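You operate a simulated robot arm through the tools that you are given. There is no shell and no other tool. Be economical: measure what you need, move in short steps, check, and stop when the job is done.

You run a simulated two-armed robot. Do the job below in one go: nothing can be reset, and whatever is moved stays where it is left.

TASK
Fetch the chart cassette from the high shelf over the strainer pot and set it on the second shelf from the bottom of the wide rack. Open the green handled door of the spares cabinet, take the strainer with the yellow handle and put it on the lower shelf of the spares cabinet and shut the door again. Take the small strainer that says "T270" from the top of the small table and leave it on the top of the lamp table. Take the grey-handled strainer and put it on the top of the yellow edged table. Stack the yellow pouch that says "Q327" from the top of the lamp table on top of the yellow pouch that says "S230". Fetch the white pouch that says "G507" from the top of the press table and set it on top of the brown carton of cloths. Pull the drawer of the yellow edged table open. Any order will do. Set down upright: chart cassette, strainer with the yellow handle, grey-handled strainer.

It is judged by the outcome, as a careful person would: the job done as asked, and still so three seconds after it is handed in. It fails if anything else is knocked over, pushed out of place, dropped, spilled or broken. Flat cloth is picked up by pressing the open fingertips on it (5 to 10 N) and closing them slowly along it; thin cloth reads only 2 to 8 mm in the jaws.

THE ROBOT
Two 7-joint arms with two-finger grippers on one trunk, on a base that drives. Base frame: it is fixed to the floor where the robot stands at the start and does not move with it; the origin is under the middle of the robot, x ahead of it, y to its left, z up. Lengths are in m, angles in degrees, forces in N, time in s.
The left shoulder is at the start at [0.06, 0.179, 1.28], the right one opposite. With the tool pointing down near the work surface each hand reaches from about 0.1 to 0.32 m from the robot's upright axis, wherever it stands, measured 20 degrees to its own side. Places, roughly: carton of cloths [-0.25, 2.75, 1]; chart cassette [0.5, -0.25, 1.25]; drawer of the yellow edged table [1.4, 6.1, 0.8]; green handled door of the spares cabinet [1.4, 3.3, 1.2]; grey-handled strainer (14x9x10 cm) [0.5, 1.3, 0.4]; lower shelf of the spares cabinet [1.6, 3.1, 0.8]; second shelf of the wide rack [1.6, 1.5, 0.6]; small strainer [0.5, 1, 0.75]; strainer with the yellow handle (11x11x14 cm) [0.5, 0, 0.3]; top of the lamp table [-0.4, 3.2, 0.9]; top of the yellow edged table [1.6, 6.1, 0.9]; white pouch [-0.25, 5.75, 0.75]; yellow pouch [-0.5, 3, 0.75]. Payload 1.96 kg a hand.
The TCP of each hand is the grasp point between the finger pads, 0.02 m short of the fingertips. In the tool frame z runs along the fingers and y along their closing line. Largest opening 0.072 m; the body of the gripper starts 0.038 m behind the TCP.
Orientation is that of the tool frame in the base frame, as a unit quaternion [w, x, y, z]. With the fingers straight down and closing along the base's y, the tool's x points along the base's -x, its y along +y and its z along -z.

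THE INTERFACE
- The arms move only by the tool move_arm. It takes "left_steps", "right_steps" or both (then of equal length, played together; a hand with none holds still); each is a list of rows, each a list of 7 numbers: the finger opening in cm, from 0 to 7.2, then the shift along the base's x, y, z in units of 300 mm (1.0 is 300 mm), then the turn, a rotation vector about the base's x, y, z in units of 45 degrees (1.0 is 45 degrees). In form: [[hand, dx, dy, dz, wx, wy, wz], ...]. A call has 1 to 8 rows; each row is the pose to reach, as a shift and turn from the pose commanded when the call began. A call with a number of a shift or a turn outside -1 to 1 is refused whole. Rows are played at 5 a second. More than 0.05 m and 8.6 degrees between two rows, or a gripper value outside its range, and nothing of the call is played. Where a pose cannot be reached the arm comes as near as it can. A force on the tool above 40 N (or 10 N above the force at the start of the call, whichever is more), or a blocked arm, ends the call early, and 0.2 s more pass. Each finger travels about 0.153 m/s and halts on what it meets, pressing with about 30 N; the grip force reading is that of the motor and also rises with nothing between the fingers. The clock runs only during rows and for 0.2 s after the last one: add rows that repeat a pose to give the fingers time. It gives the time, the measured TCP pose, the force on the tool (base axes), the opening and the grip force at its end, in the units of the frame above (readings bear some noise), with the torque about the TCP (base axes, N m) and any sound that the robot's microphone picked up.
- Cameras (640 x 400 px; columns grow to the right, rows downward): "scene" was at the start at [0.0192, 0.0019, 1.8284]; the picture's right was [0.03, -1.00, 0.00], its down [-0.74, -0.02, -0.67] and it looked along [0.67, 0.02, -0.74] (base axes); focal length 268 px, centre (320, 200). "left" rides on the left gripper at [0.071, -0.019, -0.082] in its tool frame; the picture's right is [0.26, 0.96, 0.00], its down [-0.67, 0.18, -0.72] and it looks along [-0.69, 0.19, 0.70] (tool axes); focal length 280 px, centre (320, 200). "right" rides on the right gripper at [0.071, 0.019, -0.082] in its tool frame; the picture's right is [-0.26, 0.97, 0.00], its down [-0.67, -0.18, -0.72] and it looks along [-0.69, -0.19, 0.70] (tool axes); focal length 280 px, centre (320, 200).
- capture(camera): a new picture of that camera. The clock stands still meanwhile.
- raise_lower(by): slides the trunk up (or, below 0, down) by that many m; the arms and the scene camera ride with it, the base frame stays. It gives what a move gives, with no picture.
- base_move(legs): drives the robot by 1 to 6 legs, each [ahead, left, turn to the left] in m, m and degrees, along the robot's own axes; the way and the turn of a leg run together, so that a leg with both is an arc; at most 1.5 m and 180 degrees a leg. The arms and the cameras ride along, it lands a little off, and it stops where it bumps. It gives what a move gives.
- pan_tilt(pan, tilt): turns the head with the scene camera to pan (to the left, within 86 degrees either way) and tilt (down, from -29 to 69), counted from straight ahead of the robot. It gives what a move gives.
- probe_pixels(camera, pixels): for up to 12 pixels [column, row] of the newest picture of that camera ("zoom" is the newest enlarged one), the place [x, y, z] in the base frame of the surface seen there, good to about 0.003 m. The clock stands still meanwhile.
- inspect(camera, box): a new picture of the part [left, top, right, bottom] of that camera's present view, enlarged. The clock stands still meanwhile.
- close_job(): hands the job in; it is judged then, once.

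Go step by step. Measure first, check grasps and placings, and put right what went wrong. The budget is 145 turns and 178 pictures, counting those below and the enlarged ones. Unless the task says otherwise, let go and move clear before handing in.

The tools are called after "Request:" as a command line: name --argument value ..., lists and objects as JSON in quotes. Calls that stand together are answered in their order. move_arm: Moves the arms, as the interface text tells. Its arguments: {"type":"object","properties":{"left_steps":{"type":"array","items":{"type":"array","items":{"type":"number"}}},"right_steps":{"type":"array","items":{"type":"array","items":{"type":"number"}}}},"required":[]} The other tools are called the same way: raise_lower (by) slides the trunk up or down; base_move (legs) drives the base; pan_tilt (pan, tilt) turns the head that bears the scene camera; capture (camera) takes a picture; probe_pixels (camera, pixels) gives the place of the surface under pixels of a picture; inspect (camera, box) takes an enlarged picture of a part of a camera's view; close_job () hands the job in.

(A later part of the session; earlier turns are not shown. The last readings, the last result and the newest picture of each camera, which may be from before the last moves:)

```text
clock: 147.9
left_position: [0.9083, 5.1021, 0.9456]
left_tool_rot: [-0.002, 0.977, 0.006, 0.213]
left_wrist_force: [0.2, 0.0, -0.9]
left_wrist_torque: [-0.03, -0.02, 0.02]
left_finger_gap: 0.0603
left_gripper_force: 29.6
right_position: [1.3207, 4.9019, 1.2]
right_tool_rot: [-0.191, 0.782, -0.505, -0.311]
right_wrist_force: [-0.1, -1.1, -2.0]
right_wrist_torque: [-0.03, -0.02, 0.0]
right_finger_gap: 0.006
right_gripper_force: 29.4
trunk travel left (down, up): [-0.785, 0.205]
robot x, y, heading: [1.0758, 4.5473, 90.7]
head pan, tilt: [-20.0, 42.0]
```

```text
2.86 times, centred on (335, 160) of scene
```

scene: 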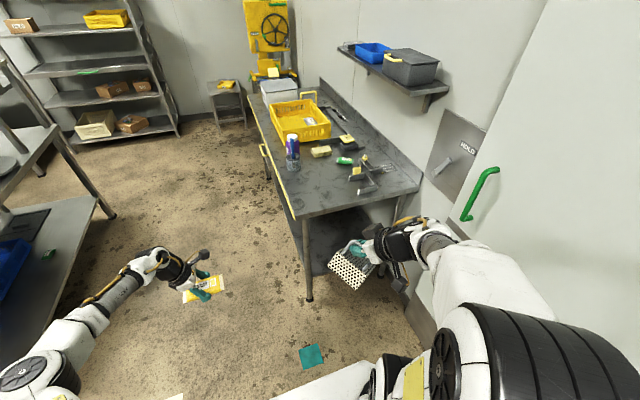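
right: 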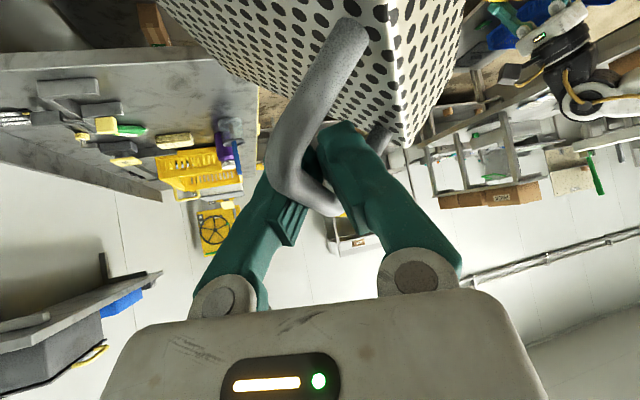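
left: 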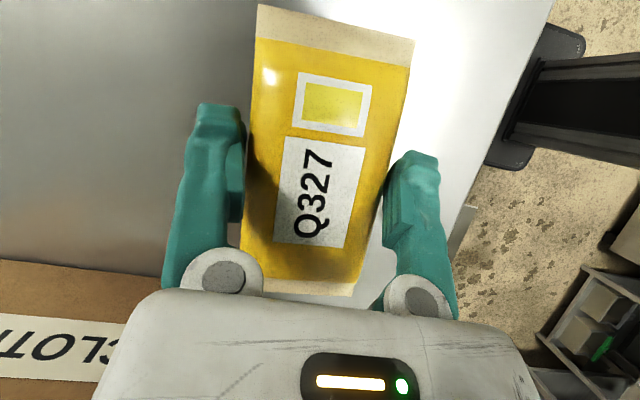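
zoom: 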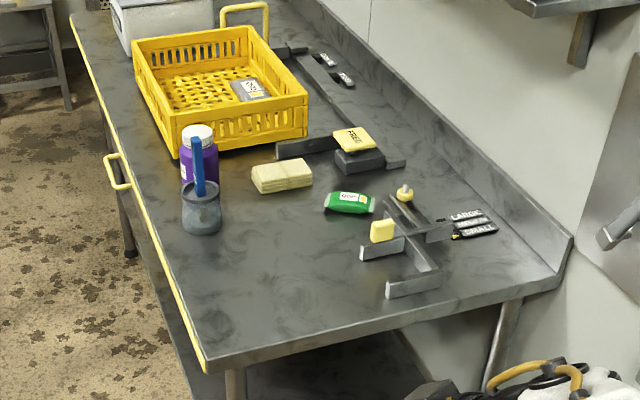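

I drive forward 0.42 m, then lower the strainer toward (1.37,5.49).

Request:
base_move --legs '[[0.42, 0, 0]]'

Request:
move_arm --right_steps '[[0, 0.05, 0.12, 0, 0, 0, 0], [0, 0.1, 0.24, 0, 0, 0, 0], [0, 0.15, 0.36, -0.05, 0, 0, 0], [0, 0.17, 0.48, -0.12, 0, 0, 0], [0, 0.17, 0.55, -0.25, 0, 0, 0], [0, 0.17, 0.56, -0.38, 0, 0, 0], [0, 0.17, 0.56, -0.52, 0, 0, 0], [0, 0.17, 0.56, -0.6, 0, 0, 0]]'

Request:
capture --camera "scene"

Request:
capture --camera "right"

```text
clock: 150.5
left_position: [0.9002, 5.5148, 0.9466]
left_tool_rot: [-0.002, 0.977, 0.008, 0.214]
left_wrist_force: [-0.3, -0.8, -1.5]
left_wrist_torque: [0.01, 0.01, 0.0]
left_finger_gap: 0.0601
left_gripper_force: 30.0
right_position: [1.3143, 5.3171, 1.2001]
right_tool_rot: [-0.192, 0.783, -0.503, -0.312]
right_wrist_force: [-0.4, -0.4, -2.2]
right_wrist_torque: [-0.01, -0.03, 0.02]
right_finger_gap: 0.0061
right_gripper_force: 30.1
trunk travel left (down, up): [-0.785, 0.205]
robot x, y, heading: [1.0677, 4.9614, 90.9]
head pan, tilt: [-20.0, 42.0]
```

```text
clock: 152.3
left_position: [0.9014, 5.5158, 0.947]
left_tool_rot: [-0.003, 0.977, 0.008, 0.214]
left_wrist_force: [-0.1, 0.4, -0.9]
left_wrist_torque: [-0.01, -0.01, -0.03]
left_finger_gap: 0.0598
left_gripper_force: 29.9
right_position: [1.3654, 5.4842, 1.0166]
right_tool_rot: [-0.191, 0.783, -0.503, -0.312]
right_wrist_force: [1.0, 0.0, -4.2]
right_wrist_torque: [-0.06, -0.03, -0.01]
right_finger_gap: 0.0061
right_gripper_force: 29.8
trunk travel left (down, up): [-0.785, 0.205]
robot x, y, heading: [1.0746, 4.9622, 91.1]
head pan, tilt: [-20.0, 42.0]
```

```text
97 pictures are left
```

scene: 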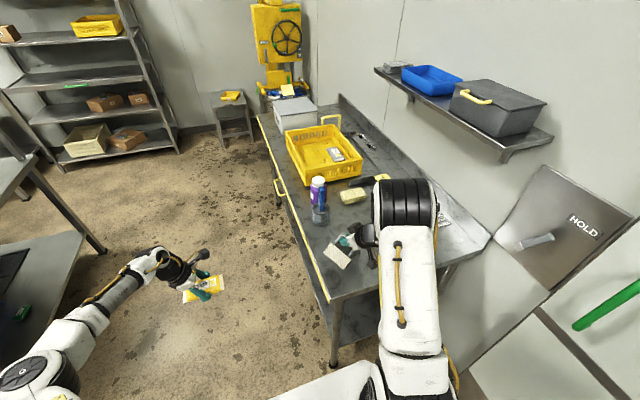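

```text
96 pictures are left
```

right: 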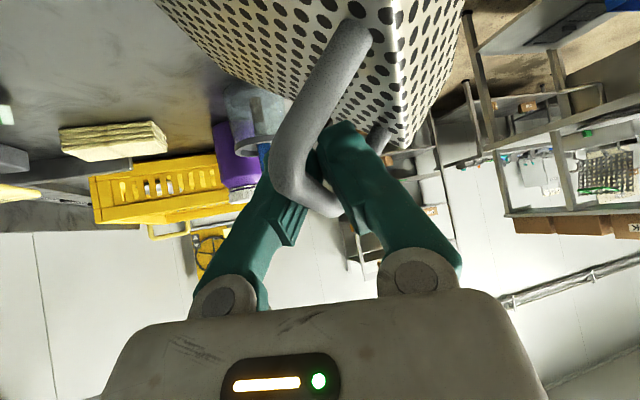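

Near contact now. I lower slowly to let the basket level itself.

Request:
move_arm --right_steps '[[0, 0, 0, -0.04, 0, 0, 0], [0, 0, 0, -0.07, 0, 0, 0], [0, 0, 0, -0.1, 0, 0, 0], [0, 0, 0, -0.13, 0, 0, 0], [0, 0, 0, -0.15, 0, 0, 0], [0, 0, 0, -0.17, 0, 0, 0]]'

Request:
inspect --camera "scene" --box '[290, 200, 410, 300]'

Request:
capture --camera "right"

```text
clock: 153.7
left_position: [0.9014, 5.5155, 0.9464]
left_tool_rot: [-0.003, 0.977, 0.008, 0.214]
left_wrist_force: [0.2, 0.4, -1.6]
left_wrist_torque: [0.0, -0.01, 0.01]
left_finger_gap: 0.0601
left_gripper_force: 30.1
right_position: [1.3643, 5.4861, 0.9668]
right_tool_rot: [-0.19, 0.783, -0.503, -0.312]
right_wrist_force: [-0.4, 0.1, -1.2]
right_wrist_torque: [-0.06, -0.03, -0.01]
right_finger_gap: 0.006
right_gripper_force: 29.0
trunk travel left (down, up): [-0.785, 0.205]
robot x, y, heading: [1.0713, 4.963, 91.0]
head pan, tilt: [-20.0, 42.0]
```

```text
4.00 times, centred on (350, 250) of scene
```

zoom: 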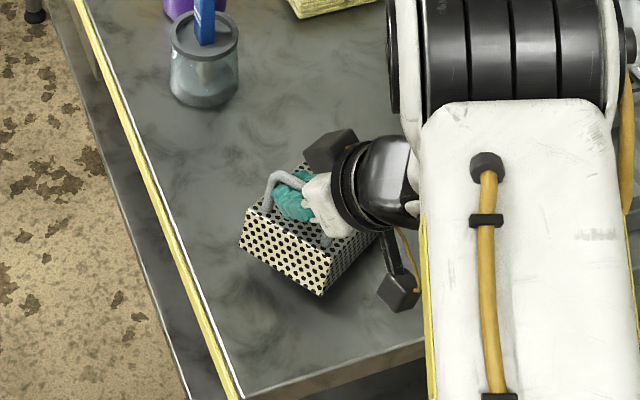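

```text
94 pictures are left
```

right: 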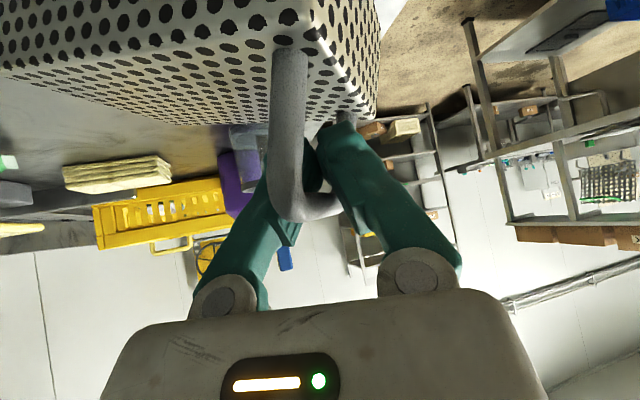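

It is levelling well. I lower a bit more until it sits flat.

Request:
move_arm --right_steps '[[0, 0, 0, -0.02, 0, 0, 0], [0, 0, 0, -0.04, 0, 0, 0], [0, 0, 0, -0.055, 0, 0, 0]]'

Request:
capture --camera "right"

Request:
inspect --camera "scene" --box '[320, 220, 390, 290]'

```text
clock: 154.5
left_position: [0.9007, 5.5147, 0.9465]
left_tool_rot: [-0.003, 0.977, 0.008, 0.214]
left_wrist_force: [0.0, -0.4, -1.9]
left_wrist_torque: [0.0, -0.03, 0.03]
left_finger_gap: 0.0598
left_gripper_force: 30.0
right_position: [1.3641, 5.485, 0.9515]
right_tool_rot: [-0.191, 0.784, -0.503, -0.311]
right_wrist_force: [-0.8, -0.1, 0.1]
right_wrist_torque: [0.0, -0.01, 0.05]
right_finger_gap: 0.0058
right_gripper_force: 29.6
trunk travel left (down, up): [-0.785, 0.205]
robot x, y, heading: [1.0661, 4.9618, 90.9]
head pan, tilt: [-20.0, 42.0]
```

```text
93 pictures are left
```

right: 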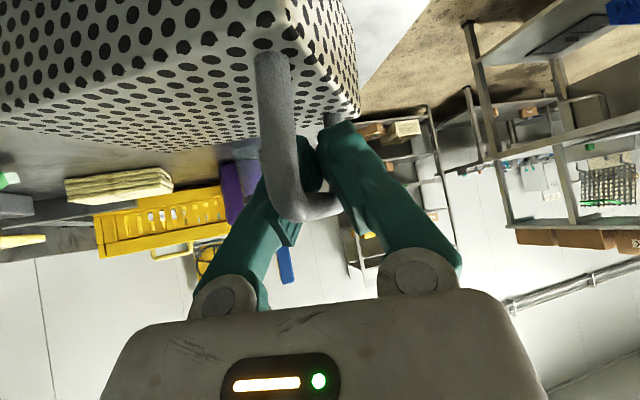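

```text
5.71 times, centred on (355, 255) of scene
```

zoom: 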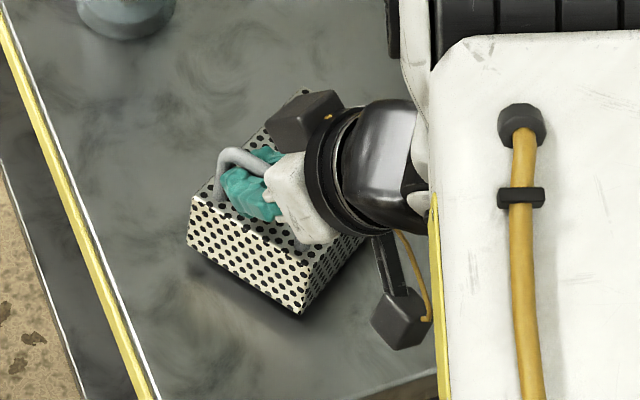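

The weight is off but one edge may still be raised; I lower a little more while watching the force.

Request:
move_arm --right_steps '[[0, 0, 0, -0.015, 0, 0, 0], [0, 0, 0, -0.03, 0, 0, 0], [0, 0, 0, -0.04, 0, 0, 0]]'

Request:
inspect --camera "scene" --box '[320, 220, 390, 290]'

Request:
probe_pixels --camera "zoom" --pixels '[[195, 205], [305, 260], [190, 245], [300, 312], [265, 140], [350, 250], [190, 255], [298, 325], [255, 165], [330, 275]]'

```text
clock: 155.3
left_position: [0.8999, 5.5141, 0.9459]
left_tool_rot: [-0.003, 0.977, 0.008, 0.215]
left_wrist_force: [-0.2, 0.4, -1.7]
left_wrist_torque: [0.01, 0.01, 0.0]
left_finger_gap: 0.06
left_gripper_force: 30.0
right_position: [1.3634, 5.4843, 0.9389]
right_tool_rot: [-0.192, 0.782, -0.504, -0.312]
right_wrist_force: [-0.3, -0.9, -0.7]
right_wrist_torque: [0.0, 0.0, -0.02]
right_finger_gap: 0.0059
right_gripper_force: 29.4
trunk travel left (down, up): [-0.785, 0.205]
robot x, y, heading: [1.0692, 4.959, 90.9]
head pan, tilt: [-20.0, 42.0]
```

```text
5.71 times, centred on (355, 255) of scene
```

zoom: 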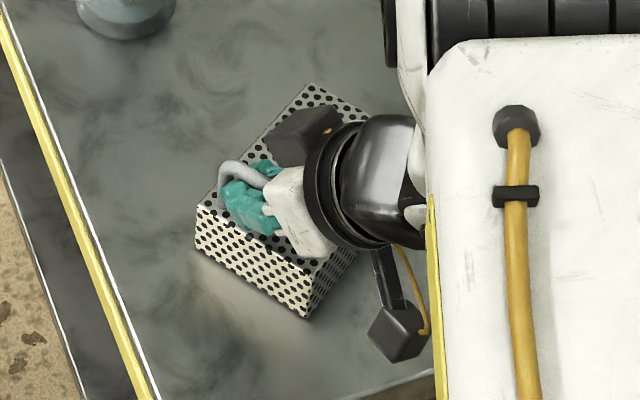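

```text
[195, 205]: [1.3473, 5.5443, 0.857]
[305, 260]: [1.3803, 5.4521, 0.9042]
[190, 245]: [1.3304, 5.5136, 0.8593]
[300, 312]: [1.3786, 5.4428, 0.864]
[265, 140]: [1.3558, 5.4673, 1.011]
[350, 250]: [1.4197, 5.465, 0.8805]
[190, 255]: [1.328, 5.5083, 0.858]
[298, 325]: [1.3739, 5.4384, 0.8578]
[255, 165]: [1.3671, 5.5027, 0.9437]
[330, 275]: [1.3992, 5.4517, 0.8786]
```

The basket sits flat (face vertical, top z 0.904). I release and retreat along the tool axis.

Request:
move_arm --right_steps '[[1, 0, 0, 0, 0, 0, 0], [2, 0, 0, 0, 0, 0, 0], [3, 0, 0, 0, 0, 0, 0], [4, 0, 0, 0, 0, 0, 0], [4, 0.02, -0.05, 0.06, 0, 0, 0], [4, 0.05, -0.12, 0.14, 0, 0, 0], [4, 0.09, -0.22, 0.24, 0, 0, 0], [5, 0.12, -0.32, 0.34, 0, 0, 0]]'

Request:
inspect --camera "scene" --box '[240, 130, 420, 290]'

Request:
capture --camera "right"

```text
clock: 157.1
left_position: [0.9008, 5.5147, 0.9471]
left_tool_rot: [-0.004, 0.977, 0.009, 0.214]
left_wrist_force: [0.9, 0.1, -1.0]
left_wrist_torque: [0.03, 0.0, -0.01]
left_finger_gap: 0.0597
left_gripper_force: 29.9
right_position: [1.3993, 5.3868, 1.0414]
right_tool_rot: [-0.191, 0.783, -0.503, -0.312]
right_wrist_force: [0.1, -0.7, -0.1]
right_wrist_torque: [-0.02, 0.0, -0.01]
right_finger_gap: 0.0501
right_gripper_force: 0.0
trunk travel left (down, up): [-0.785, 0.205]
robot x, y, heading: [1.071, 4.9593, 90.9]
head pan, tilt: [-20.0, 42.0]
```

```text
2.50 times, centred on (330, 210) of scene
```

zoom: 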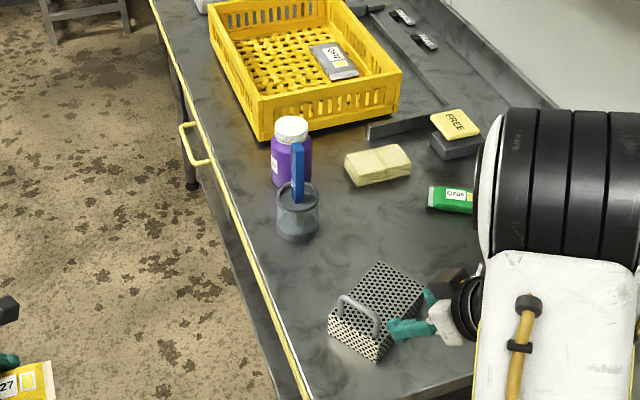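

```text
89 pictures are left
```

right: 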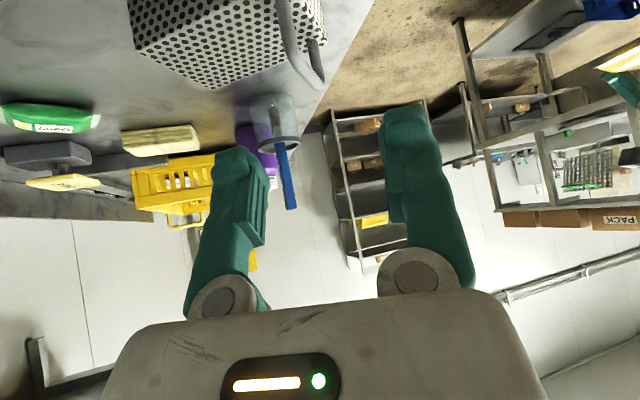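

The strainer stands upright on the yellow edged table. Next, the drawer: I go round to face its front from the aisle.

Request:
base_move --legs '[[-0.15, 0, 0], [0, 0.47, 0], [1.45, 0, 0], [0, 0, -91]]'

Request:
pan_tilt --pan -8 --tilt 45

Request:
capture --camera "scene"

Request:
capture --camera "right"

```text
clock: 171.6
left_position: [1.1365, 6.3957, 0.9455]
left_tool_rot: [-0.152, -0.683, 0.698, -0.15]
left_wrist_force: [0.0, 0.7, -1.6]
left_wrist_torque: [0.01, 0.01, 0.03]
left_finger_gap: 0.0593
left_gripper_force: 30.0
right_position: [0.992, 5.9007, 1.0403]
right_tool_rot: [0.358, -0.181, 0.913, 0.079]
right_wrist_force: [-0.6, -0.9, -0.6]
right_wrist_torque: [-0.02, -0.02, 0.0]
right_finger_gap: 0.0501
right_gripper_force: 0.1
trunk travel left (down, up): [-0.785, 0.205]
robot x, y, heading: [0.5795, 6.2486, -1.5]
head pan, tilt: [-20.0, 42.0]
```

```text
clock: 172.3
left_position: [1.1383, 6.3932, 0.9462]
left_tool_rot: [-0.153, -0.682, 0.699, -0.15]
left_wrist_force: [0.1, 0.3, -0.8]
left_wrist_torque: [-0.01, -0.03, -0.01]
left_finger_gap: 0.0594
left_gripper_force: 30.0
right_position: [0.9909, 5.9005, 1.0418]
right_tool_rot: [0.358, -0.181, 0.913, 0.079]
right_wrist_force: [-0.6, -1.1, 0.7]
right_wrist_torque: [-0.01, 0.0, 0.0]
right_finger_gap: 0.0499
right_gripper_force: 0.1
trunk travel left (down, up): [-0.785, 0.205]
robot x, y, heading: [0.5799, 6.2475, -1.4]
head pan, tilt: [-8.0, 45.0]
```

```text
88 pictures are left
```

scene: 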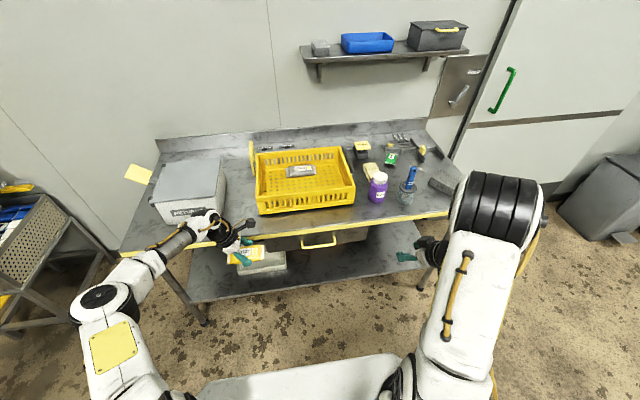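

```text
87 pictures are left
```

right: 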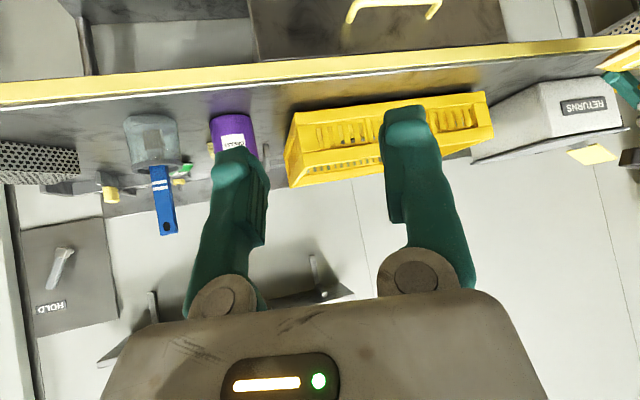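

The drawer handle is at scene (320,242). I measure it.

Request:
inspect --camera "scene" --box '[280, 215, 360, 265]'

Request:
probe_pixels --camera "zoom" --pixels '[[320, 245], [200, 250], [440, 245], [185, 200], [450, 200], [320, 180], [320, 130], [320, 95], [320, 215]]'

```text
8.00 times, centred on (320, 240) of scene
```

zoom: 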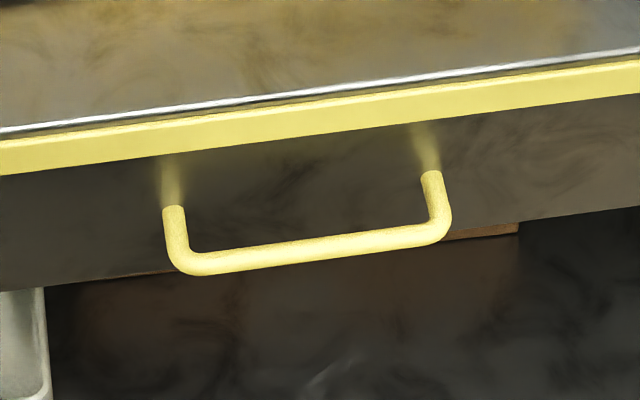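

```text
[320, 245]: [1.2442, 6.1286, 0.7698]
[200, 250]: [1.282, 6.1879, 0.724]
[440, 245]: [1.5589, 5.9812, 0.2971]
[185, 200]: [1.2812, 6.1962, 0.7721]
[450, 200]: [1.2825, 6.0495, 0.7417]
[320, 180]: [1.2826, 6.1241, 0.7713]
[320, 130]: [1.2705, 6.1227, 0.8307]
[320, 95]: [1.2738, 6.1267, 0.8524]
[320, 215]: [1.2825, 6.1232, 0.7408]
```

The handle bar lies at x≈1.248, z≈0.768, y 6.06–6.19, with 2.8 cm behind it. I bring the right hand level and roll it so that the jaws close vertically.

Request:
move_arm --right_steps '[[5, 0, 0.05, -0.05, 0, 0, -0.18], [5, 0, 0.1, -0.1, 0, 0, -0.36], [5, 0, 0.15, -0.15, 0, 0, -0.47]]'

Request:
move_arm --right_steps '[[5, 0, 0.03, -0.1, 0, -0.18, 0], [5, 0, 0.06, -0.2, 0, -0.36, 0], [5, 0, 0.1, -0.3, 0, -0.54, 0], [5, 0, 0.1, -0.4, 0, -0.65, 0]]'

Request:
move_arm --right_steps '[[5, 0, 0, 0, 0.17, 0, 0], [5, 0, 0, 0, 0.34, 0, 0], [5, 0, 0, 0, 0.51, 0, 0], [5, 0, 0, 0, 0.68, 0, 0], [5, 0, 0, 0, 0.85, 0, 0], [5, 0, 0, 0, 1.0, 0, 0]]'

Request:
move_arm --right_steps '[[5, 0, 0, 0, 0.17, 0, 0], [5, 0, 0, 0, 0.34, 0, 0], [5, 0, 0, 0, 0.51, 0, 0], [5, 0, 0, 0, 0.68, 0, 0], [5, 0, 0, 0, 0.85, 0, 0], [5, 0, 0, 0, 1.0, 0, 0]]'

Request:
capture --camera "scene"

Request:
capture --camera "right"

```text
clock: 173.1
left_position: [1.1383, 6.3956, 0.9458]
left_tool_rot: [-0.153, -0.683, 0.699, -0.15]
left_wrist_force: [0.0, -1.4, -1.3]
left_wrist_torque: [-0.01, -0.01, 0.02]
left_finger_gap: 0.0594
left_gripper_force: 29.6
right_position: [0.9911, 5.9466, 0.9934]
right_tool_rot: [0.364, -0.009, 0.931, 0.011]
right_wrist_force: [0.9, 0.4, 0.1]
right_wrist_torque: [0.01, 0.02, 0.01]
right_finger_gap: 0.0501
right_gripper_force: 0.1
trunk travel left (down, up): [-0.785, 0.205]
robot x, y, heading: [0.5796, 6.2489, -1.3]
head pan, tilt: [-8.0, 45.0]
```

```text
clock: 174.1
left_position: [1.1377, 6.3947, 0.9454]
left_tool_rot: [-0.152, -0.683, 0.699, -0.151]
left_wrist_force: [-1.0, -0.3, -0.4]
left_wrist_torque: [0.04, -0.01, -0.02]
left_finger_gap: 0.0592
left_gripper_force: 30.0
right_position: [0.99, 5.9753, 0.8744]
right_tool_rot: [0.59, -0.012, 0.807, 0.008]
right_wrist_force: [0.0, 0.4, 0.5]
right_wrist_torque: [0.01, -0.01, -0.03]
right_finger_gap: 0.05
right_gripper_force: 0.0
trunk travel left (down, up): [-0.785, 0.205]
robot x, y, heading: [0.577, 6.2478, -1.5]
head pan, tilt: [-8.0, 45.0]
```

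```text
clock: 175.5
left_position: [1.1373, 6.396, 0.9464]
left_tool_rot: [-0.152, -0.683, 0.698, -0.15]
left_wrist_force: [0.2, 0.2, -0.8]
left_wrist_torque: [-0.02, 0.0, 0.0]
left_finger_gap: 0.0592
left_gripper_force: 30.2
right_position: [0.9905, 5.9758, 0.8742]
right_tool_rot: [0.548, 0.215, 0.743, 0.318]
right_wrist_force: [-0.4, 0.0, 0.4]
right_wrist_torque: [0.01, -0.03, 0.02]
right_finger_gap: 0.0501
right_gripper_force: 0.1
trunk travel left (down, up): [-0.785, 0.205]
robot x, y, heading: [0.5726, 6.2436, -1.3]
head pan, tilt: [-8.0, 45.0]
```

```text
clock: 176.9
left_position: [1.136, 6.3962, 0.9472]
left_tool_rot: [-0.153, -0.683, 0.698, -0.15]
left_wrist_force: [0.2, 0.8, -1.3]
left_wrist_torque: [-0.01, -0.01, 0.0]
left_finger_gap: 0.0592
left_gripper_force: 29.8
right_position: [0.9915, 5.976, 0.8749]
right_tool_rot: [0.425, 0.408, 0.564, 0.578]
right_wrist_force: [-0.1, 0.2, 0.1]
right_wrist_torque: [-0.01, 0.04, 0.01]
right_finger_gap: 0.0499
right_gripper_force: 0.1
trunk travel left (down, up): [-0.785, 0.205]
robot x, y, heading: [0.579, 6.2457, -1.3]
head pan, tilt: [-8.0, 45.0]
```

```text
85 pictures are left
```

scene: 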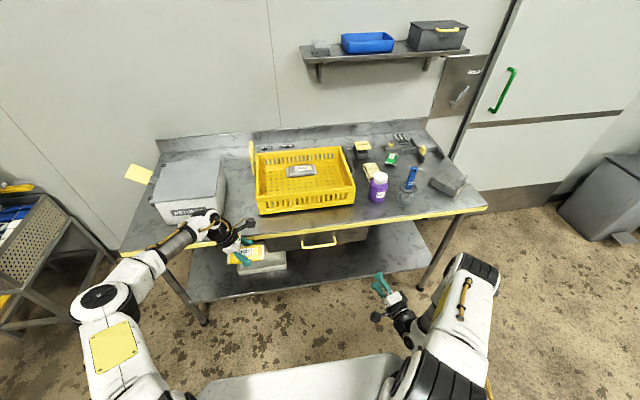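

```text
84 pictures are left
```

right: 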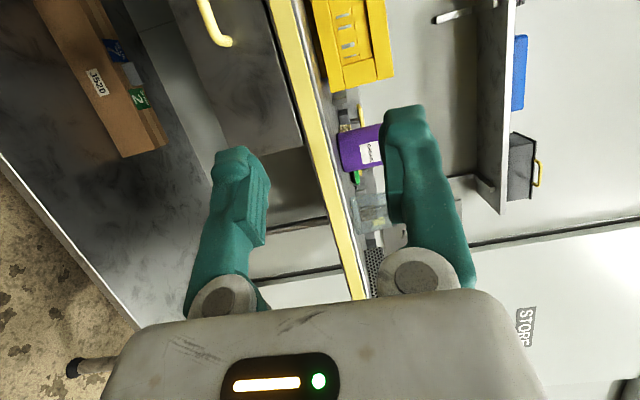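

The jaws now close vertically, pointing +x with an 18° yaw. I straighten the yaw, pull the left hand back, then drive a bit closer.

Request:
move_arm --right_steps '[[5, 0, 0.09, -0.06, 0, 0, -0.13], [5, 0, 0.18, -0.12, 0, 0, -0.26], [5, 0, 0.27, -0.18, 0, 0, -0.4], [5, 0, 0.36, -0.24, 0, 0, -0.4], [5, 0, 0.45, -0.3, 0, 0, -0.4], [5, 0, 0.48, -0.357, 0, 0, -0.4]]' --left_steps '[[0, -0.05, 0, 0.1, 0, 0, 0], [0, -0.12, 0, 0.15, 0, 0, 0], [0, -0.2, 0, 0.2, 0, 0, 0], [0, -0.3, 0, 0.2, 0, 0, 0], [0, -0.38, 0, 0.2, 0, 0, 0], [0, -0.42, 0, 0.2, 0, 0, 0]]'

Request:
base_move --legs '[[0.12, 0, 1.3]]'

Request:
capture --camera "right"

Request:
capture --camera "scene"

```text
clock: 178.4
left_position: [1.0106, 6.3957, 1.0047]
left_tool_rot: [-0.152, -0.683, 0.699, -0.15]
left_wrist_force: [-0.3, -1.0, -0.2]
left_wrist_torque: [0.0, -0.01, 0.01]
left_finger_gap: 0.0591
left_gripper_force: 30.3
right_position: [1.0385, 6.0309, 0.8068]
right_tool_rot: [0.589, 0.48, 0.448, 0.471]
right_wrist_force: [-0.7, 0.7, -0.3]
right_wrist_torque: [0.03, -0.02, 0.01]
right_finger_gap: 0.05
right_gripper_force: 0.1
trunk travel left (down, up): [-0.785, 0.205]
robot x, y, heading: [0.5784, 6.2477, -1.4]
head pan, tilt: [-8.0, 45.0]
stopped in row 6 (right hand): the arm was blocked; the commanded pose is now the measured one
```

```text
clock: 179.7
left_position: [1.1278, 6.4054, 1.006]
left_tool_rot: [0.151, 0.691, -0.69, 0.152]
left_wrist_force: [0.4, 0.0, -1.5]
left_wrist_torque: [0.0, 0.03, 0.02]
left_finger_gap: 0.0594
left_gripper_force: 29.7
right_position: [1.166, 6.0429, 0.8066]
right_tool_rot: [0.582, 0.475, 0.453, 0.481]
right_wrist_force: [0.8, 0.6, 0.0]
right_wrist_torque: [0.0, 0.02, 0.01]
right_finger_gap: 0.0499
right_gripper_force: 0.0
trunk travel left (down, up): [-0.785, 0.205]
robot x, y, heading: [0.6928, 6.2444, -0.0]
head pan, tilt: [-8.0, 45.0]
```

```text
83 pictures are left
```

right: 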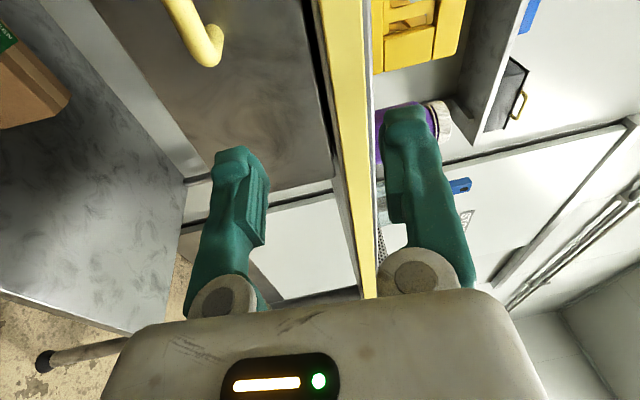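

```text
82 pictures are left
```

scene: 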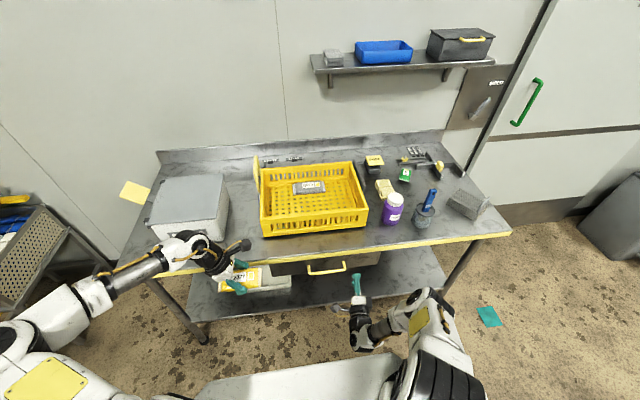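

The arm was stopped by its own reach limits but is nearly aligned. I shift the base left 7 cm and lower the hand 4 cm.

Request:
base_move --legs '[[0, 0.08, 0]]'

Request:
move_arm --right_steps '[[5, 0, 0, -0.07, 0, 0, 0], [5, 0, 0, -0.125, 0, 0, 0], [5, 0, 0, -0.125, 0, 0, 0]]'

Request:
capture --camera "right"

Request:
probe_pixels --camera "scene" --pixels '[[327, 271], [327, 273], [310, 274], [342, 269], [355, 280]]'

```text
clock: 180.8
left_position: [1.1291, 6.4854, 1.0045]
left_tool_rot: [0.151, 0.691, -0.69, 0.153]
left_wrist_force: [-0.3, -0.3, -1.0]
left_wrist_torque: [-0.01, -0.02, 0.0]
left_finger_gap: 0.0594
left_gripper_force: 30.2
right_position: [1.1656, 6.1208, 0.8082]
right_tool_rot: [0.583, 0.474, 0.454, 0.479]
right_wrist_force: [-0.3, 0.4, 0.5]
right_wrist_torque: [0.01, -0.02, 0.01]
right_finger_gap: 0.05
right_gripper_force: 0.0
trunk travel left (down, up): [-0.785, 0.205]
robot x, y, heading: [0.6997, 6.3264, 0.0]
head pan, tilt: [-8.0, 45.0]
```

```text
clock: 181.5
left_position: [1.1287, 6.485, 1.0062]
left_tool_rot: [0.151, 0.691, -0.691, 0.152]
left_wrist_force: [-0.1, -0.8, -1.6]
left_wrist_torque: [0.02, -0.01, 0.01]
left_finger_gap: 0.059
left_gripper_force: 29.7
right_position: [1.2109, 6.0455, 0.8283]
right_tool_rot: [0.648, 0.44, 0.416, 0.462]
right_wrist_force: [-1.1, 0.2, 0.3]
right_wrist_torque: [-0.01, -0.01, -0.01]
right_finger_gap: 0.0502
right_gripper_force: 0.1
trunk travel left (down, up): [-0.785, 0.205]
robot x, y, heading: [0.6999, 6.3239, 0.3]
head pan, tilt: [-8.0, 45.0]
stopped in row 3 (right hand): the arm was blocked; the commanded pose is now the measured one
```

```text
81 pictures are left
```

right: 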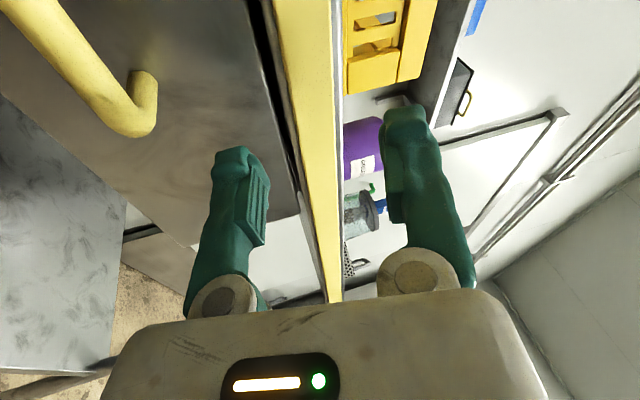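

```text
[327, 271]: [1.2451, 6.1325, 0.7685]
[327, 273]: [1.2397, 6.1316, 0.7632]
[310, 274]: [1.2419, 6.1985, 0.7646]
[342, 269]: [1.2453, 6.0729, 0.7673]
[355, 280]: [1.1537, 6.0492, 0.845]
```

Moving the arm further runs into its limits, so I align with trunk and base instead: back 6 cm, trunk down 6 cm, left 7.5 cm.

Request:
base_move --legs '[[-0.06, 0, 0], [0, 0.075, 0]]'

Request:
raise_lower --by -0.06

Request:
capture --camera "right"

Request:
capture --camera "scene"

```text
clock: 183.1
left_position: [1.0664, 6.5569, 1.0066]
left_tool_rot: [0.15, 0.692, -0.69, 0.153]
left_wrist_force: [-0.6, -0.1, -1.2]
left_wrist_torque: [0.02, -0.02, -0.04]
left_finger_gap: 0.0593
left_gripper_force: 30.1
right_position: [1.1511, 6.1198, 0.8289]
right_tool_rot: [0.648, 0.44, 0.416, 0.463]
right_wrist_force: [0.4, 0.4, 0.4]
right_wrist_torque: [0.04, 0.03, 0.02]
right_finger_gap: 0.0501
right_gripper_force: 0.0
trunk travel left (down, up): [-0.785, 0.205]
robot x, y, heading: [0.6371, 6.3985, -0.2]
head pan, tilt: [-8.0, 45.0]
```

```text
clock: 184.1
left_position: [1.0674, 6.5569, 0.9463]
left_tool_rot: [0.151, 0.691, -0.69, 0.152]
left_wrist_force: [-0.1, -0.5, -1.2]
left_wrist_torque: [-0.01, 0.01, -0.01]
left_finger_gap: 0.0595
left_gripper_force: 29.6
right_position: [1.1519, 6.1186, 0.7689]
right_tool_rot: [0.649, 0.441, 0.415, 0.462]
right_wrist_force: [0.2, -0.1, 0.8]
right_wrist_torque: [0.0, 0.02, 0.02]
right_finger_gap: 0.0499
right_gripper_force: 0.1
trunk travel left (down, up): [-0.725, 0.265]
robot x, y, heading: [0.6395, 6.3987, -0.1]
head pan, tilt: [-8.0, 45.0]
```

```text
80 pictures are left
```

right: 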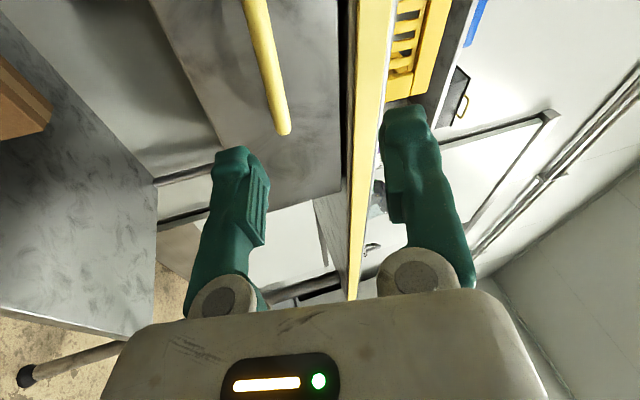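

```text
79 pictures are left
```

scene: 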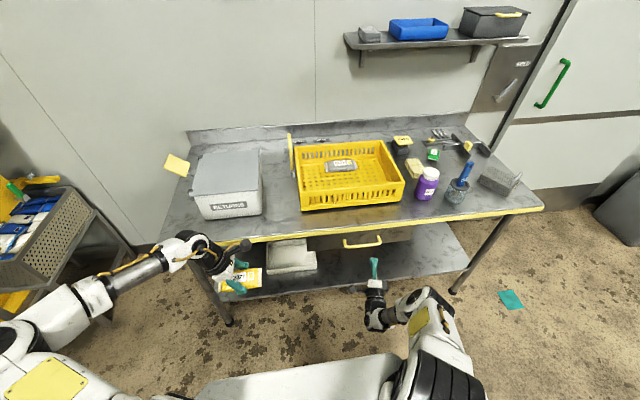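

The bar is aligned between the jaws (z 0.769). I drive forward 9 cm and close on it.

Request:
base_move --legs '[[0.093, 0, 0]]'

Request:
capture --camera "right"

Request:
inspect --camera "scene" --box '[310, 230, 410, 310]'

```text
clock: 185.2
left_position: [1.1638, 6.5559, 0.9464]
left_tool_rot: [0.151, 0.691, -0.691, 0.152]
left_wrist_force: [-0.2, 0.6, -1.0]
left_wrist_torque: [-0.02, 0.02, 0.0]
left_finger_gap: 0.0595
left_gripper_force: 29.8
right_position: [1.2474, 6.1185, 0.7669]
right_tool_rot: [0.648, 0.44, 0.415, 0.462]
right_wrist_force: [0.7, 0.9, 1.0]
right_wrist_torque: [0.02, 0.03, -0.01]
right_finger_gap: 0.0498
right_gripper_force: 0.1
trunk travel left (down, up): [-0.725, 0.265]
robot x, y, heading: [0.7361, 6.3993, 0.3]
head pan, tilt: [-8.0, 45.0]
```

```text
78 pictures are left
```

right: 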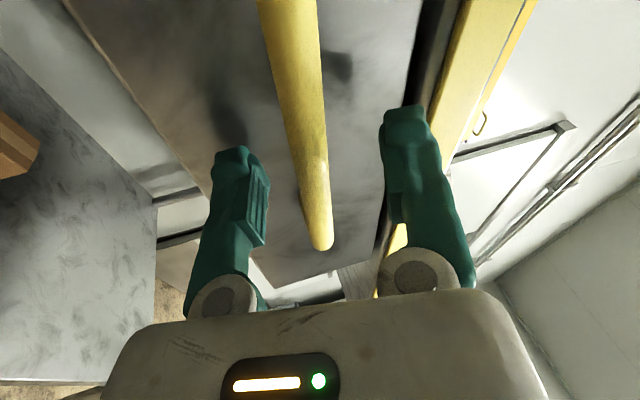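

```text
5.00 times, centred on (360, 270) of scene
```

zoom: 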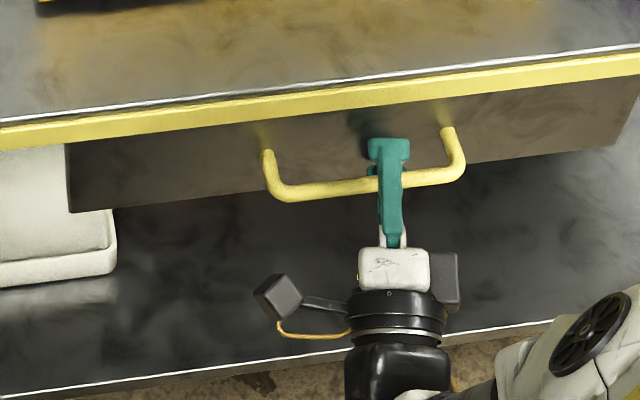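

The bar is well between the jaws. I close and pull the drawer by driving back.

Request:
move_arm --right_steps '[[3, 0, 0, 0, 0, 0, 0], [1, 0, 0, 0, 0, 0, 0], [0, 0, 0, 0, 0, 0, 0], [0, 0, 0, 0, 0, 0, 0]]'

Request:
base_move --legs '[[-0.2, 0, 0]]'

Request:
capture --camera "scene"

```text
clock: 186.2
left_position: [1.1653, 6.5544, 0.9451]
left_tool_rot: [0.151, 0.692, -0.69, 0.15]
left_wrist_force: [-0.7, -0.6, -1.4]
left_wrist_torque: [0.01, 0.01, 0.0]
left_finger_gap: 0.059
left_gripper_force: 29.8
right_position: [1.249, 6.1177, 0.7665]
right_tool_rot: [0.647, 0.442, 0.416, 0.462]
right_wrist_force: [3.1, 0.0, -22.2]
right_wrist_torque: [0.92, -0.09, -0.01]
right_finger_gap: 0.0061
right_gripper_force: 32.6
trunk travel left (down, up): [-0.725, 0.265]
robot x, y, heading: [0.7368, 6.398, 0.1]
head pan, tilt: [-8.0, 45.0]
```

```text
clock: 187.8
left_position: [0.9633, 6.5573, 0.9463]
left_tool_rot: [-0.151, -0.69, 0.691, -0.152]
left_wrist_force: [0.0, -0.2, -0.8]
left_wrist_torque: [0.0, 0.02, 0.02]
left_finger_gap: 0.0593
left_gripper_force: 29.9
right_position: [1.0458, 6.1173, 0.7677]
right_tool_rot: [0.65, 0.44, 0.414, 0.461]
right_wrist_force: [-0.3, 0.4, 0.3]
right_wrist_torque: [0.04, 0.02, 0.03]
right_finger_gap: 0.0002
right_gripper_force: 29.8
trunk travel left (down, up): [-0.725, 0.265]
robot x, y, heading: [0.5349, 6.3985, 0.1]
head pan, tilt: [-8.0, 45.0]
```

```text
76 pictures are left
```

scene: 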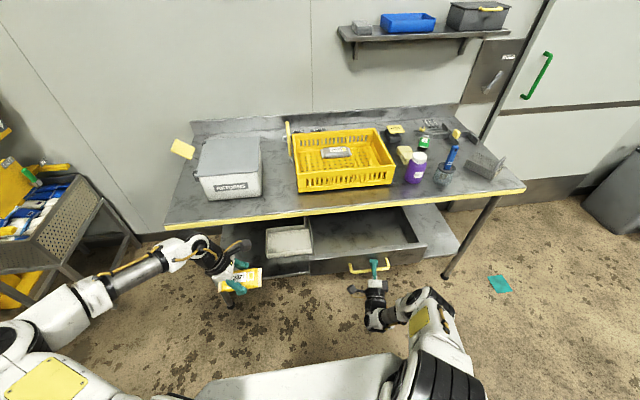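

The drawer is open; the grip slipped off near the end. I measure how far it came.

Request:
probe_pixels --camera "scene" --pixels '[[350, 268], [340, 262], [420, 250], [345, 210], [360, 235], [290, 238], [470, 170]]'

Request:
inspect --camera "scene" --box '[240, 190, 480, 300]'

```text
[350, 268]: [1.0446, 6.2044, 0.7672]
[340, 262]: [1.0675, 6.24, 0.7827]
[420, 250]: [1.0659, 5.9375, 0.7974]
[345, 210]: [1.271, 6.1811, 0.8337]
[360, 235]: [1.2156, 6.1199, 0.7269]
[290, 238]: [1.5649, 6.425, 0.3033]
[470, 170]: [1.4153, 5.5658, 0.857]
```

```text
2.67 times, centred on (360, 245) of scene
```

zoom: 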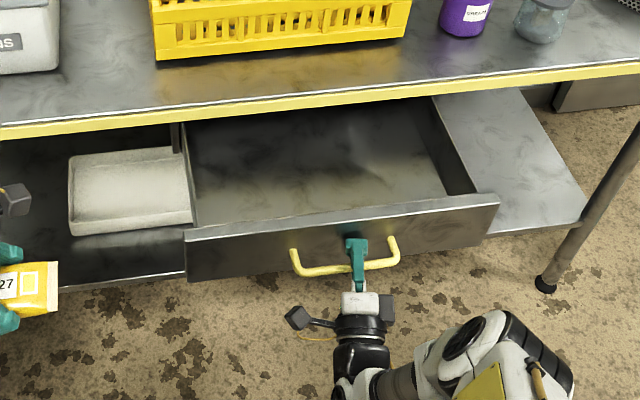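

The drawer is open by about 0.21 m. I release, back off, and turn the right hand to point down again.

Request:
move_arm --right_steps '[[3, 0, 0, 0, 0, 0, 0], [5, 0, 0, 0, 0, 0, 0], [5, 0, 0, 0, 0, 0, 0]]'

Request:
base_move --legs '[[-0.2, 0, 0]]'

Request:
move_arm --right_steps '[[7, 0, 0, 0.05, -0.17, 0, 0], [7, 0, 0, 0.1, -0.34, 0, 0], [7, 0, 0, 0.15, -0.51, 0, 0], [7, 0, -0.05, 0.2, -0.68, 0, 0], [7, 0, -0.1, 0.25, -0.85, 0, 0], [7, 0, -0.15, 0.3, -1.0, 0, 0]]'

Request:
move_arm --right_steps '[[7, 0, 0, 0.05, -0.17, 0, 0], [7, 0, 0, 0.1, -0.34, 0, 0], [7, 0, 0, 0.15, -0.51, 0, 0], [7, 0, -0.05, 0.2, -0.68, 0, 0], [7, 0, -0.1, 0.25, -0.85, 0, 0], [7, 0, -0.15, 0.3, -1.0, 0, 0]]'

Request:
move_arm --right_steps '[[7, 0, 0, 0.05, 0, 0.17, 0], [7, 0, 0, 0.1, 0, 0.34, 0], [7, 0, 0, 0.15, 0, 0.51, 0], [7, 0, 0, 0.2, 0, 0.68, 0], [7, 0, 0, 0.25, 0, 0.85, 0], [7, 0, 0, 0.3, 0, 1.0, 0]]'

Request:
move_arm --right_steps '[[7, 0, 0, 0, 0, 0.17, 0], [7, 0, 0, 0, 0, 0.34, 0], [7, 0, 0, 0, 0, 0.51, 0], [7, 0, 0, 0, 0, 0.68, 0], [7, 0, 0, 0, 0, 0.85, 0]]'

Request:
capture --camera "scene"

```text
clock: 188.6
left_position: [0.9636, 6.5555, 0.9454]
left_tool_rot: [0.151, 0.691, -0.691, 0.152]
left_wrist_force: [0.6, 0.2, -0.9]
left_wrist_torque: [0.0, -0.01, 0.01]
left_finger_gap: 0.0592
left_gripper_force: 30.0
right_position: [1.0467, 6.1174, 0.7681]
right_tool_rot: [0.65, 0.44, 0.414, 0.46]
right_wrist_force: [-0.5, -0.3, 0.3]
right_wrist_torque: [-0.01, 0.05, 0.0]
right_finger_gap: 0.0499
right_gripper_force: 0.0
trunk travel left (down, up): [-0.725, 0.265]
robot x, y, heading: [0.5344, 6.4015, -0.1]
head pan, tilt: [-8.0, 45.0]
```

```text
clock: 190.2
left_position: [0.7613, 6.5559, 0.9456]
left_tool_rot: [-0.151, -0.691, 0.691, -0.151]
left_wrist_force: [-0.3, -0.6, -0.6]
left_wrist_torque: [0.01, -0.02, -0.02]
left_finger_gap: 0.0589
left_gripper_force: 30.2
right_position: [0.8453, 6.1181, 0.7691]
right_tool_rot: [0.65, 0.44, 0.413, 0.462]
right_wrist_force: [-0.1, 0.5, 0.4]
right_wrist_torque: [0.03, -0.01, -0.02]
right_finger_gap: 0.05
right_gripper_force: 0.1
trunk travel left (down, up): [-0.725, 0.265]
robot x, y, heading: [0.3321, 6.4009, -0.1]
head pan, tilt: [-8.0, 45.0]
```

```text
clock: 191.6
left_position: [0.7633, 6.5551, 0.9452]
left_tool_rot: [0.151, 0.691, -0.69, 0.152]
left_wrist_force: [-0.2, 0.3, 0.0]
left_wrist_torque: [0.01, -0.01, 0.01]
left_finger_gap: 0.0592
left_gripper_force: 30.5
right_position: [0.8465, 6.0727, 0.8599]
right_tool_rot: [0.768, 0.156, 0.56, 0.268]
right_wrist_force: [-0.9, 0.8, -0.2]
right_wrist_torque: [0.02, -0.01, -0.02]
right_finger_gap: 0.07
right_gripper_force: 0.1
trunk travel left (down, up): [-0.725, 0.265]
robot x, y, heading: [0.3303, 6.3935, -0.1]
head pan, tilt: [-8.0, 45.0]
```

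```text
clock: 193.0
left_position: [0.7626, 6.557, 0.9456]
left_tool_rot: [0.15, 0.691, -0.69, 0.152]
left_wrist_force: [-0.1, 0.5, -0.3]
left_wrist_torque: [0.01, 0.04, 0.0]
left_finger_gap: 0.0591
left_gripper_force: 30.0
right_position: [0.8472, 6.0297, 0.9484]
right_tool_rot: [0.77, -0.149, 0.62, 0.034]
right_wrist_force: [0.1, 0.9, -0.4]
right_wrist_torque: [0.01, 0.0, 0.05]
right_finger_gap: 0.0702
right_gripper_force: 0.1
trunk travel left (down, up): [-0.725, 0.265]
robot x, y, heading: [0.3383, 6.3972, -0.4]
head pan, tilt: [-8.0, 45.0]
```

```text
clock: 194.4
left_position: [0.7626, 6.5554, 0.946]
left_tool_rot: [0.15, 0.691, -0.69, 0.151]
left_wrist_force: [-0.4, -0.4, -1.5]
left_wrist_torque: [0.02, 0.01, -0.02]
left_finger_gap: 0.059
left_gripper_force: 29.8
right_position: [0.8466, 6.0276, 1.0389]
right_tool_rot: [0.474, -0.124, 0.868, 0.088]
right_wrist_force: [0.3, -1.1, 0.0]
right_wrist_torque: [0.0, -0.02, 0.02]
right_finger_gap: 0.07
right_gripper_force: 0.0
trunk travel left (down, up): [-0.725, 0.265]
robot x, y, heading: [0.3281, 6.3953, -0.2]
head pan, tilt: [-8.0, 45.0]
```

```text
clock: 195.6
left_position: [0.7634, 6.5563, 0.9451]
left_tool_rot: [-0.151, -0.69, 0.691, -0.151]
left_wrist_force: [0.0, -0.6, -0.5]
left_wrist_torque: [0.0, -0.02, 0.0]
left_finger_gap: 0.0592
left_gripper_force: 29.7
right_position: [0.8463, 6.0264, 1.0394]
right_tool_rot: [0.162, -0.087, 0.975, 0.122]
right_wrist_force: [-0.5, 0.4, 0.1]
right_wrist_torque: [0.04, 0.05, -0.04]
right_finger_gap: 0.0699
right_gripper_force: 0.2
trunk travel left (down, up): [-0.725, 0.265]
robot x, y, heading: [0.3316, 6.4013, 0.1]
head pan, tilt: [-8.0, 45.0]
```

```text
74 pictures are left
```

scene: 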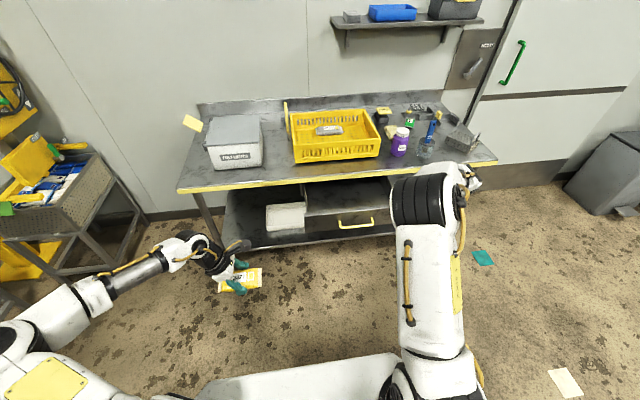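

The drawer stays open. I straighten the right hand and turn to face the press table.

Request:
move_arm --right_steps '[[7, 0, 0, 0, -0.104, 0.139, -0.074], [7, 0, 0, 0, -0.209, 0.277, -0.149], [7, 0, 0, 0, -0.313, 0.416, -0.223]]'

Request:
base_move --legs '[[0.28, 0, 0], [0, -0.75, 0], [0, 0, -180]]'

Request:
pan_tilt --pan -10 --tilt 35

Request:
capture --camera "scene"

```text
clock: 196.4
left_position: [0.7624, 6.5576, 0.9448]
left_tool_rot: [0.15, 0.691, -0.69, 0.151]
left_wrist_force: [-0.3, 0.7, -1.5]
left_wrist_torque: [0.01, -0.02, 0.01]
left_finger_gap: 0.0589
left_gripper_force: 29.9
right_position: [0.8466, 6.0277, 1.0379]
right_tool_rot: [0.001, -0.001, 1.0, 0.001]
right_wrist_force: [0.6, -0.6, 0.0]
right_wrist_torque: [0.02, 0.0, -0.02]
right_finger_gap: 0.0698
right_gripper_force: 0.1
trunk travel left (down, up): [-0.725, 0.265]
robot x, y, heading: [0.3313, 6.3995, 0.1]
head pan, tilt: [-8.0, 45.0]
```

```text
clock: 209.3
left_position: [0.1855, 5.491, 0.9455]
left_tool_rot: [-0.154, 0.682, 0.699, 0.149]
left_wrist_force: [1.4, 0.1, -1.4]
left_wrist_torque: [-0.01, -0.01, 0.0]
left_finger_gap: 0.0591
left_gripper_force: 30.0
right_position: [0.0896, 6.0163, 1.0394]
right_tool_rot: [0.002, 1.0, 0.014, -0.002]
right_wrist_force: [-0.4, -0.1, -0.5]
right_wrist_torque: [-0.01, -0.02, -0.02]
right_finger_gap: 0.0701
right_gripper_force: 0.0
trunk travel left (down, up): [-0.725, 0.265]
robot x, y, heading: [0.6135, 5.6621, -178.8]
head pan, tilt: [-8.0, 45.0]
```

```text
clock: 210.0
left_position: [0.1864, 5.49, 0.9456]
left_tool_rot: [-0.154, 0.681, 0.7, 0.149]
left_wrist_force: [0.3, -0.8, -0.6]
left_wrist_torque: [0.01, 0.03, -0.01]
left_finger_gap: 0.0592
left_gripper_force: 30.3
right_position: [0.0886, 6.0175, 1.0384]
right_tool_rot: [0.002, 1.0, 0.014, -0.001]
right_wrist_force: [0.0, 0.1, 0.6]
right_wrist_torque: [-0.02, -0.01, -0.01]
right_finger_gap: 0.0702
right_gripper_force: 0.1
trunk travel left (down, up): [-0.725, 0.265]
robot x, y, heading: [0.609, 5.6592, -178.4]
head pan, tilt: [-10.0, 35.0]
```

```text
73 pictures are left
```

scene: 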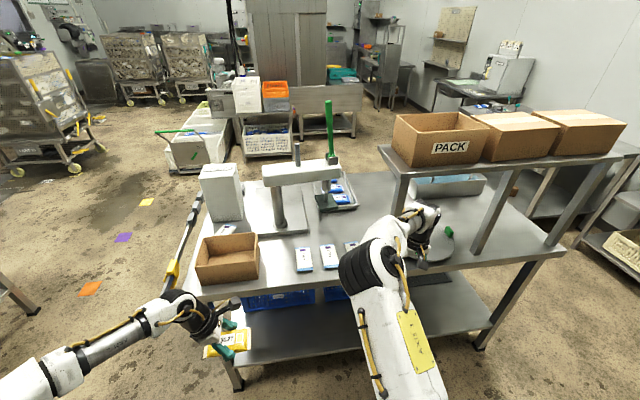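

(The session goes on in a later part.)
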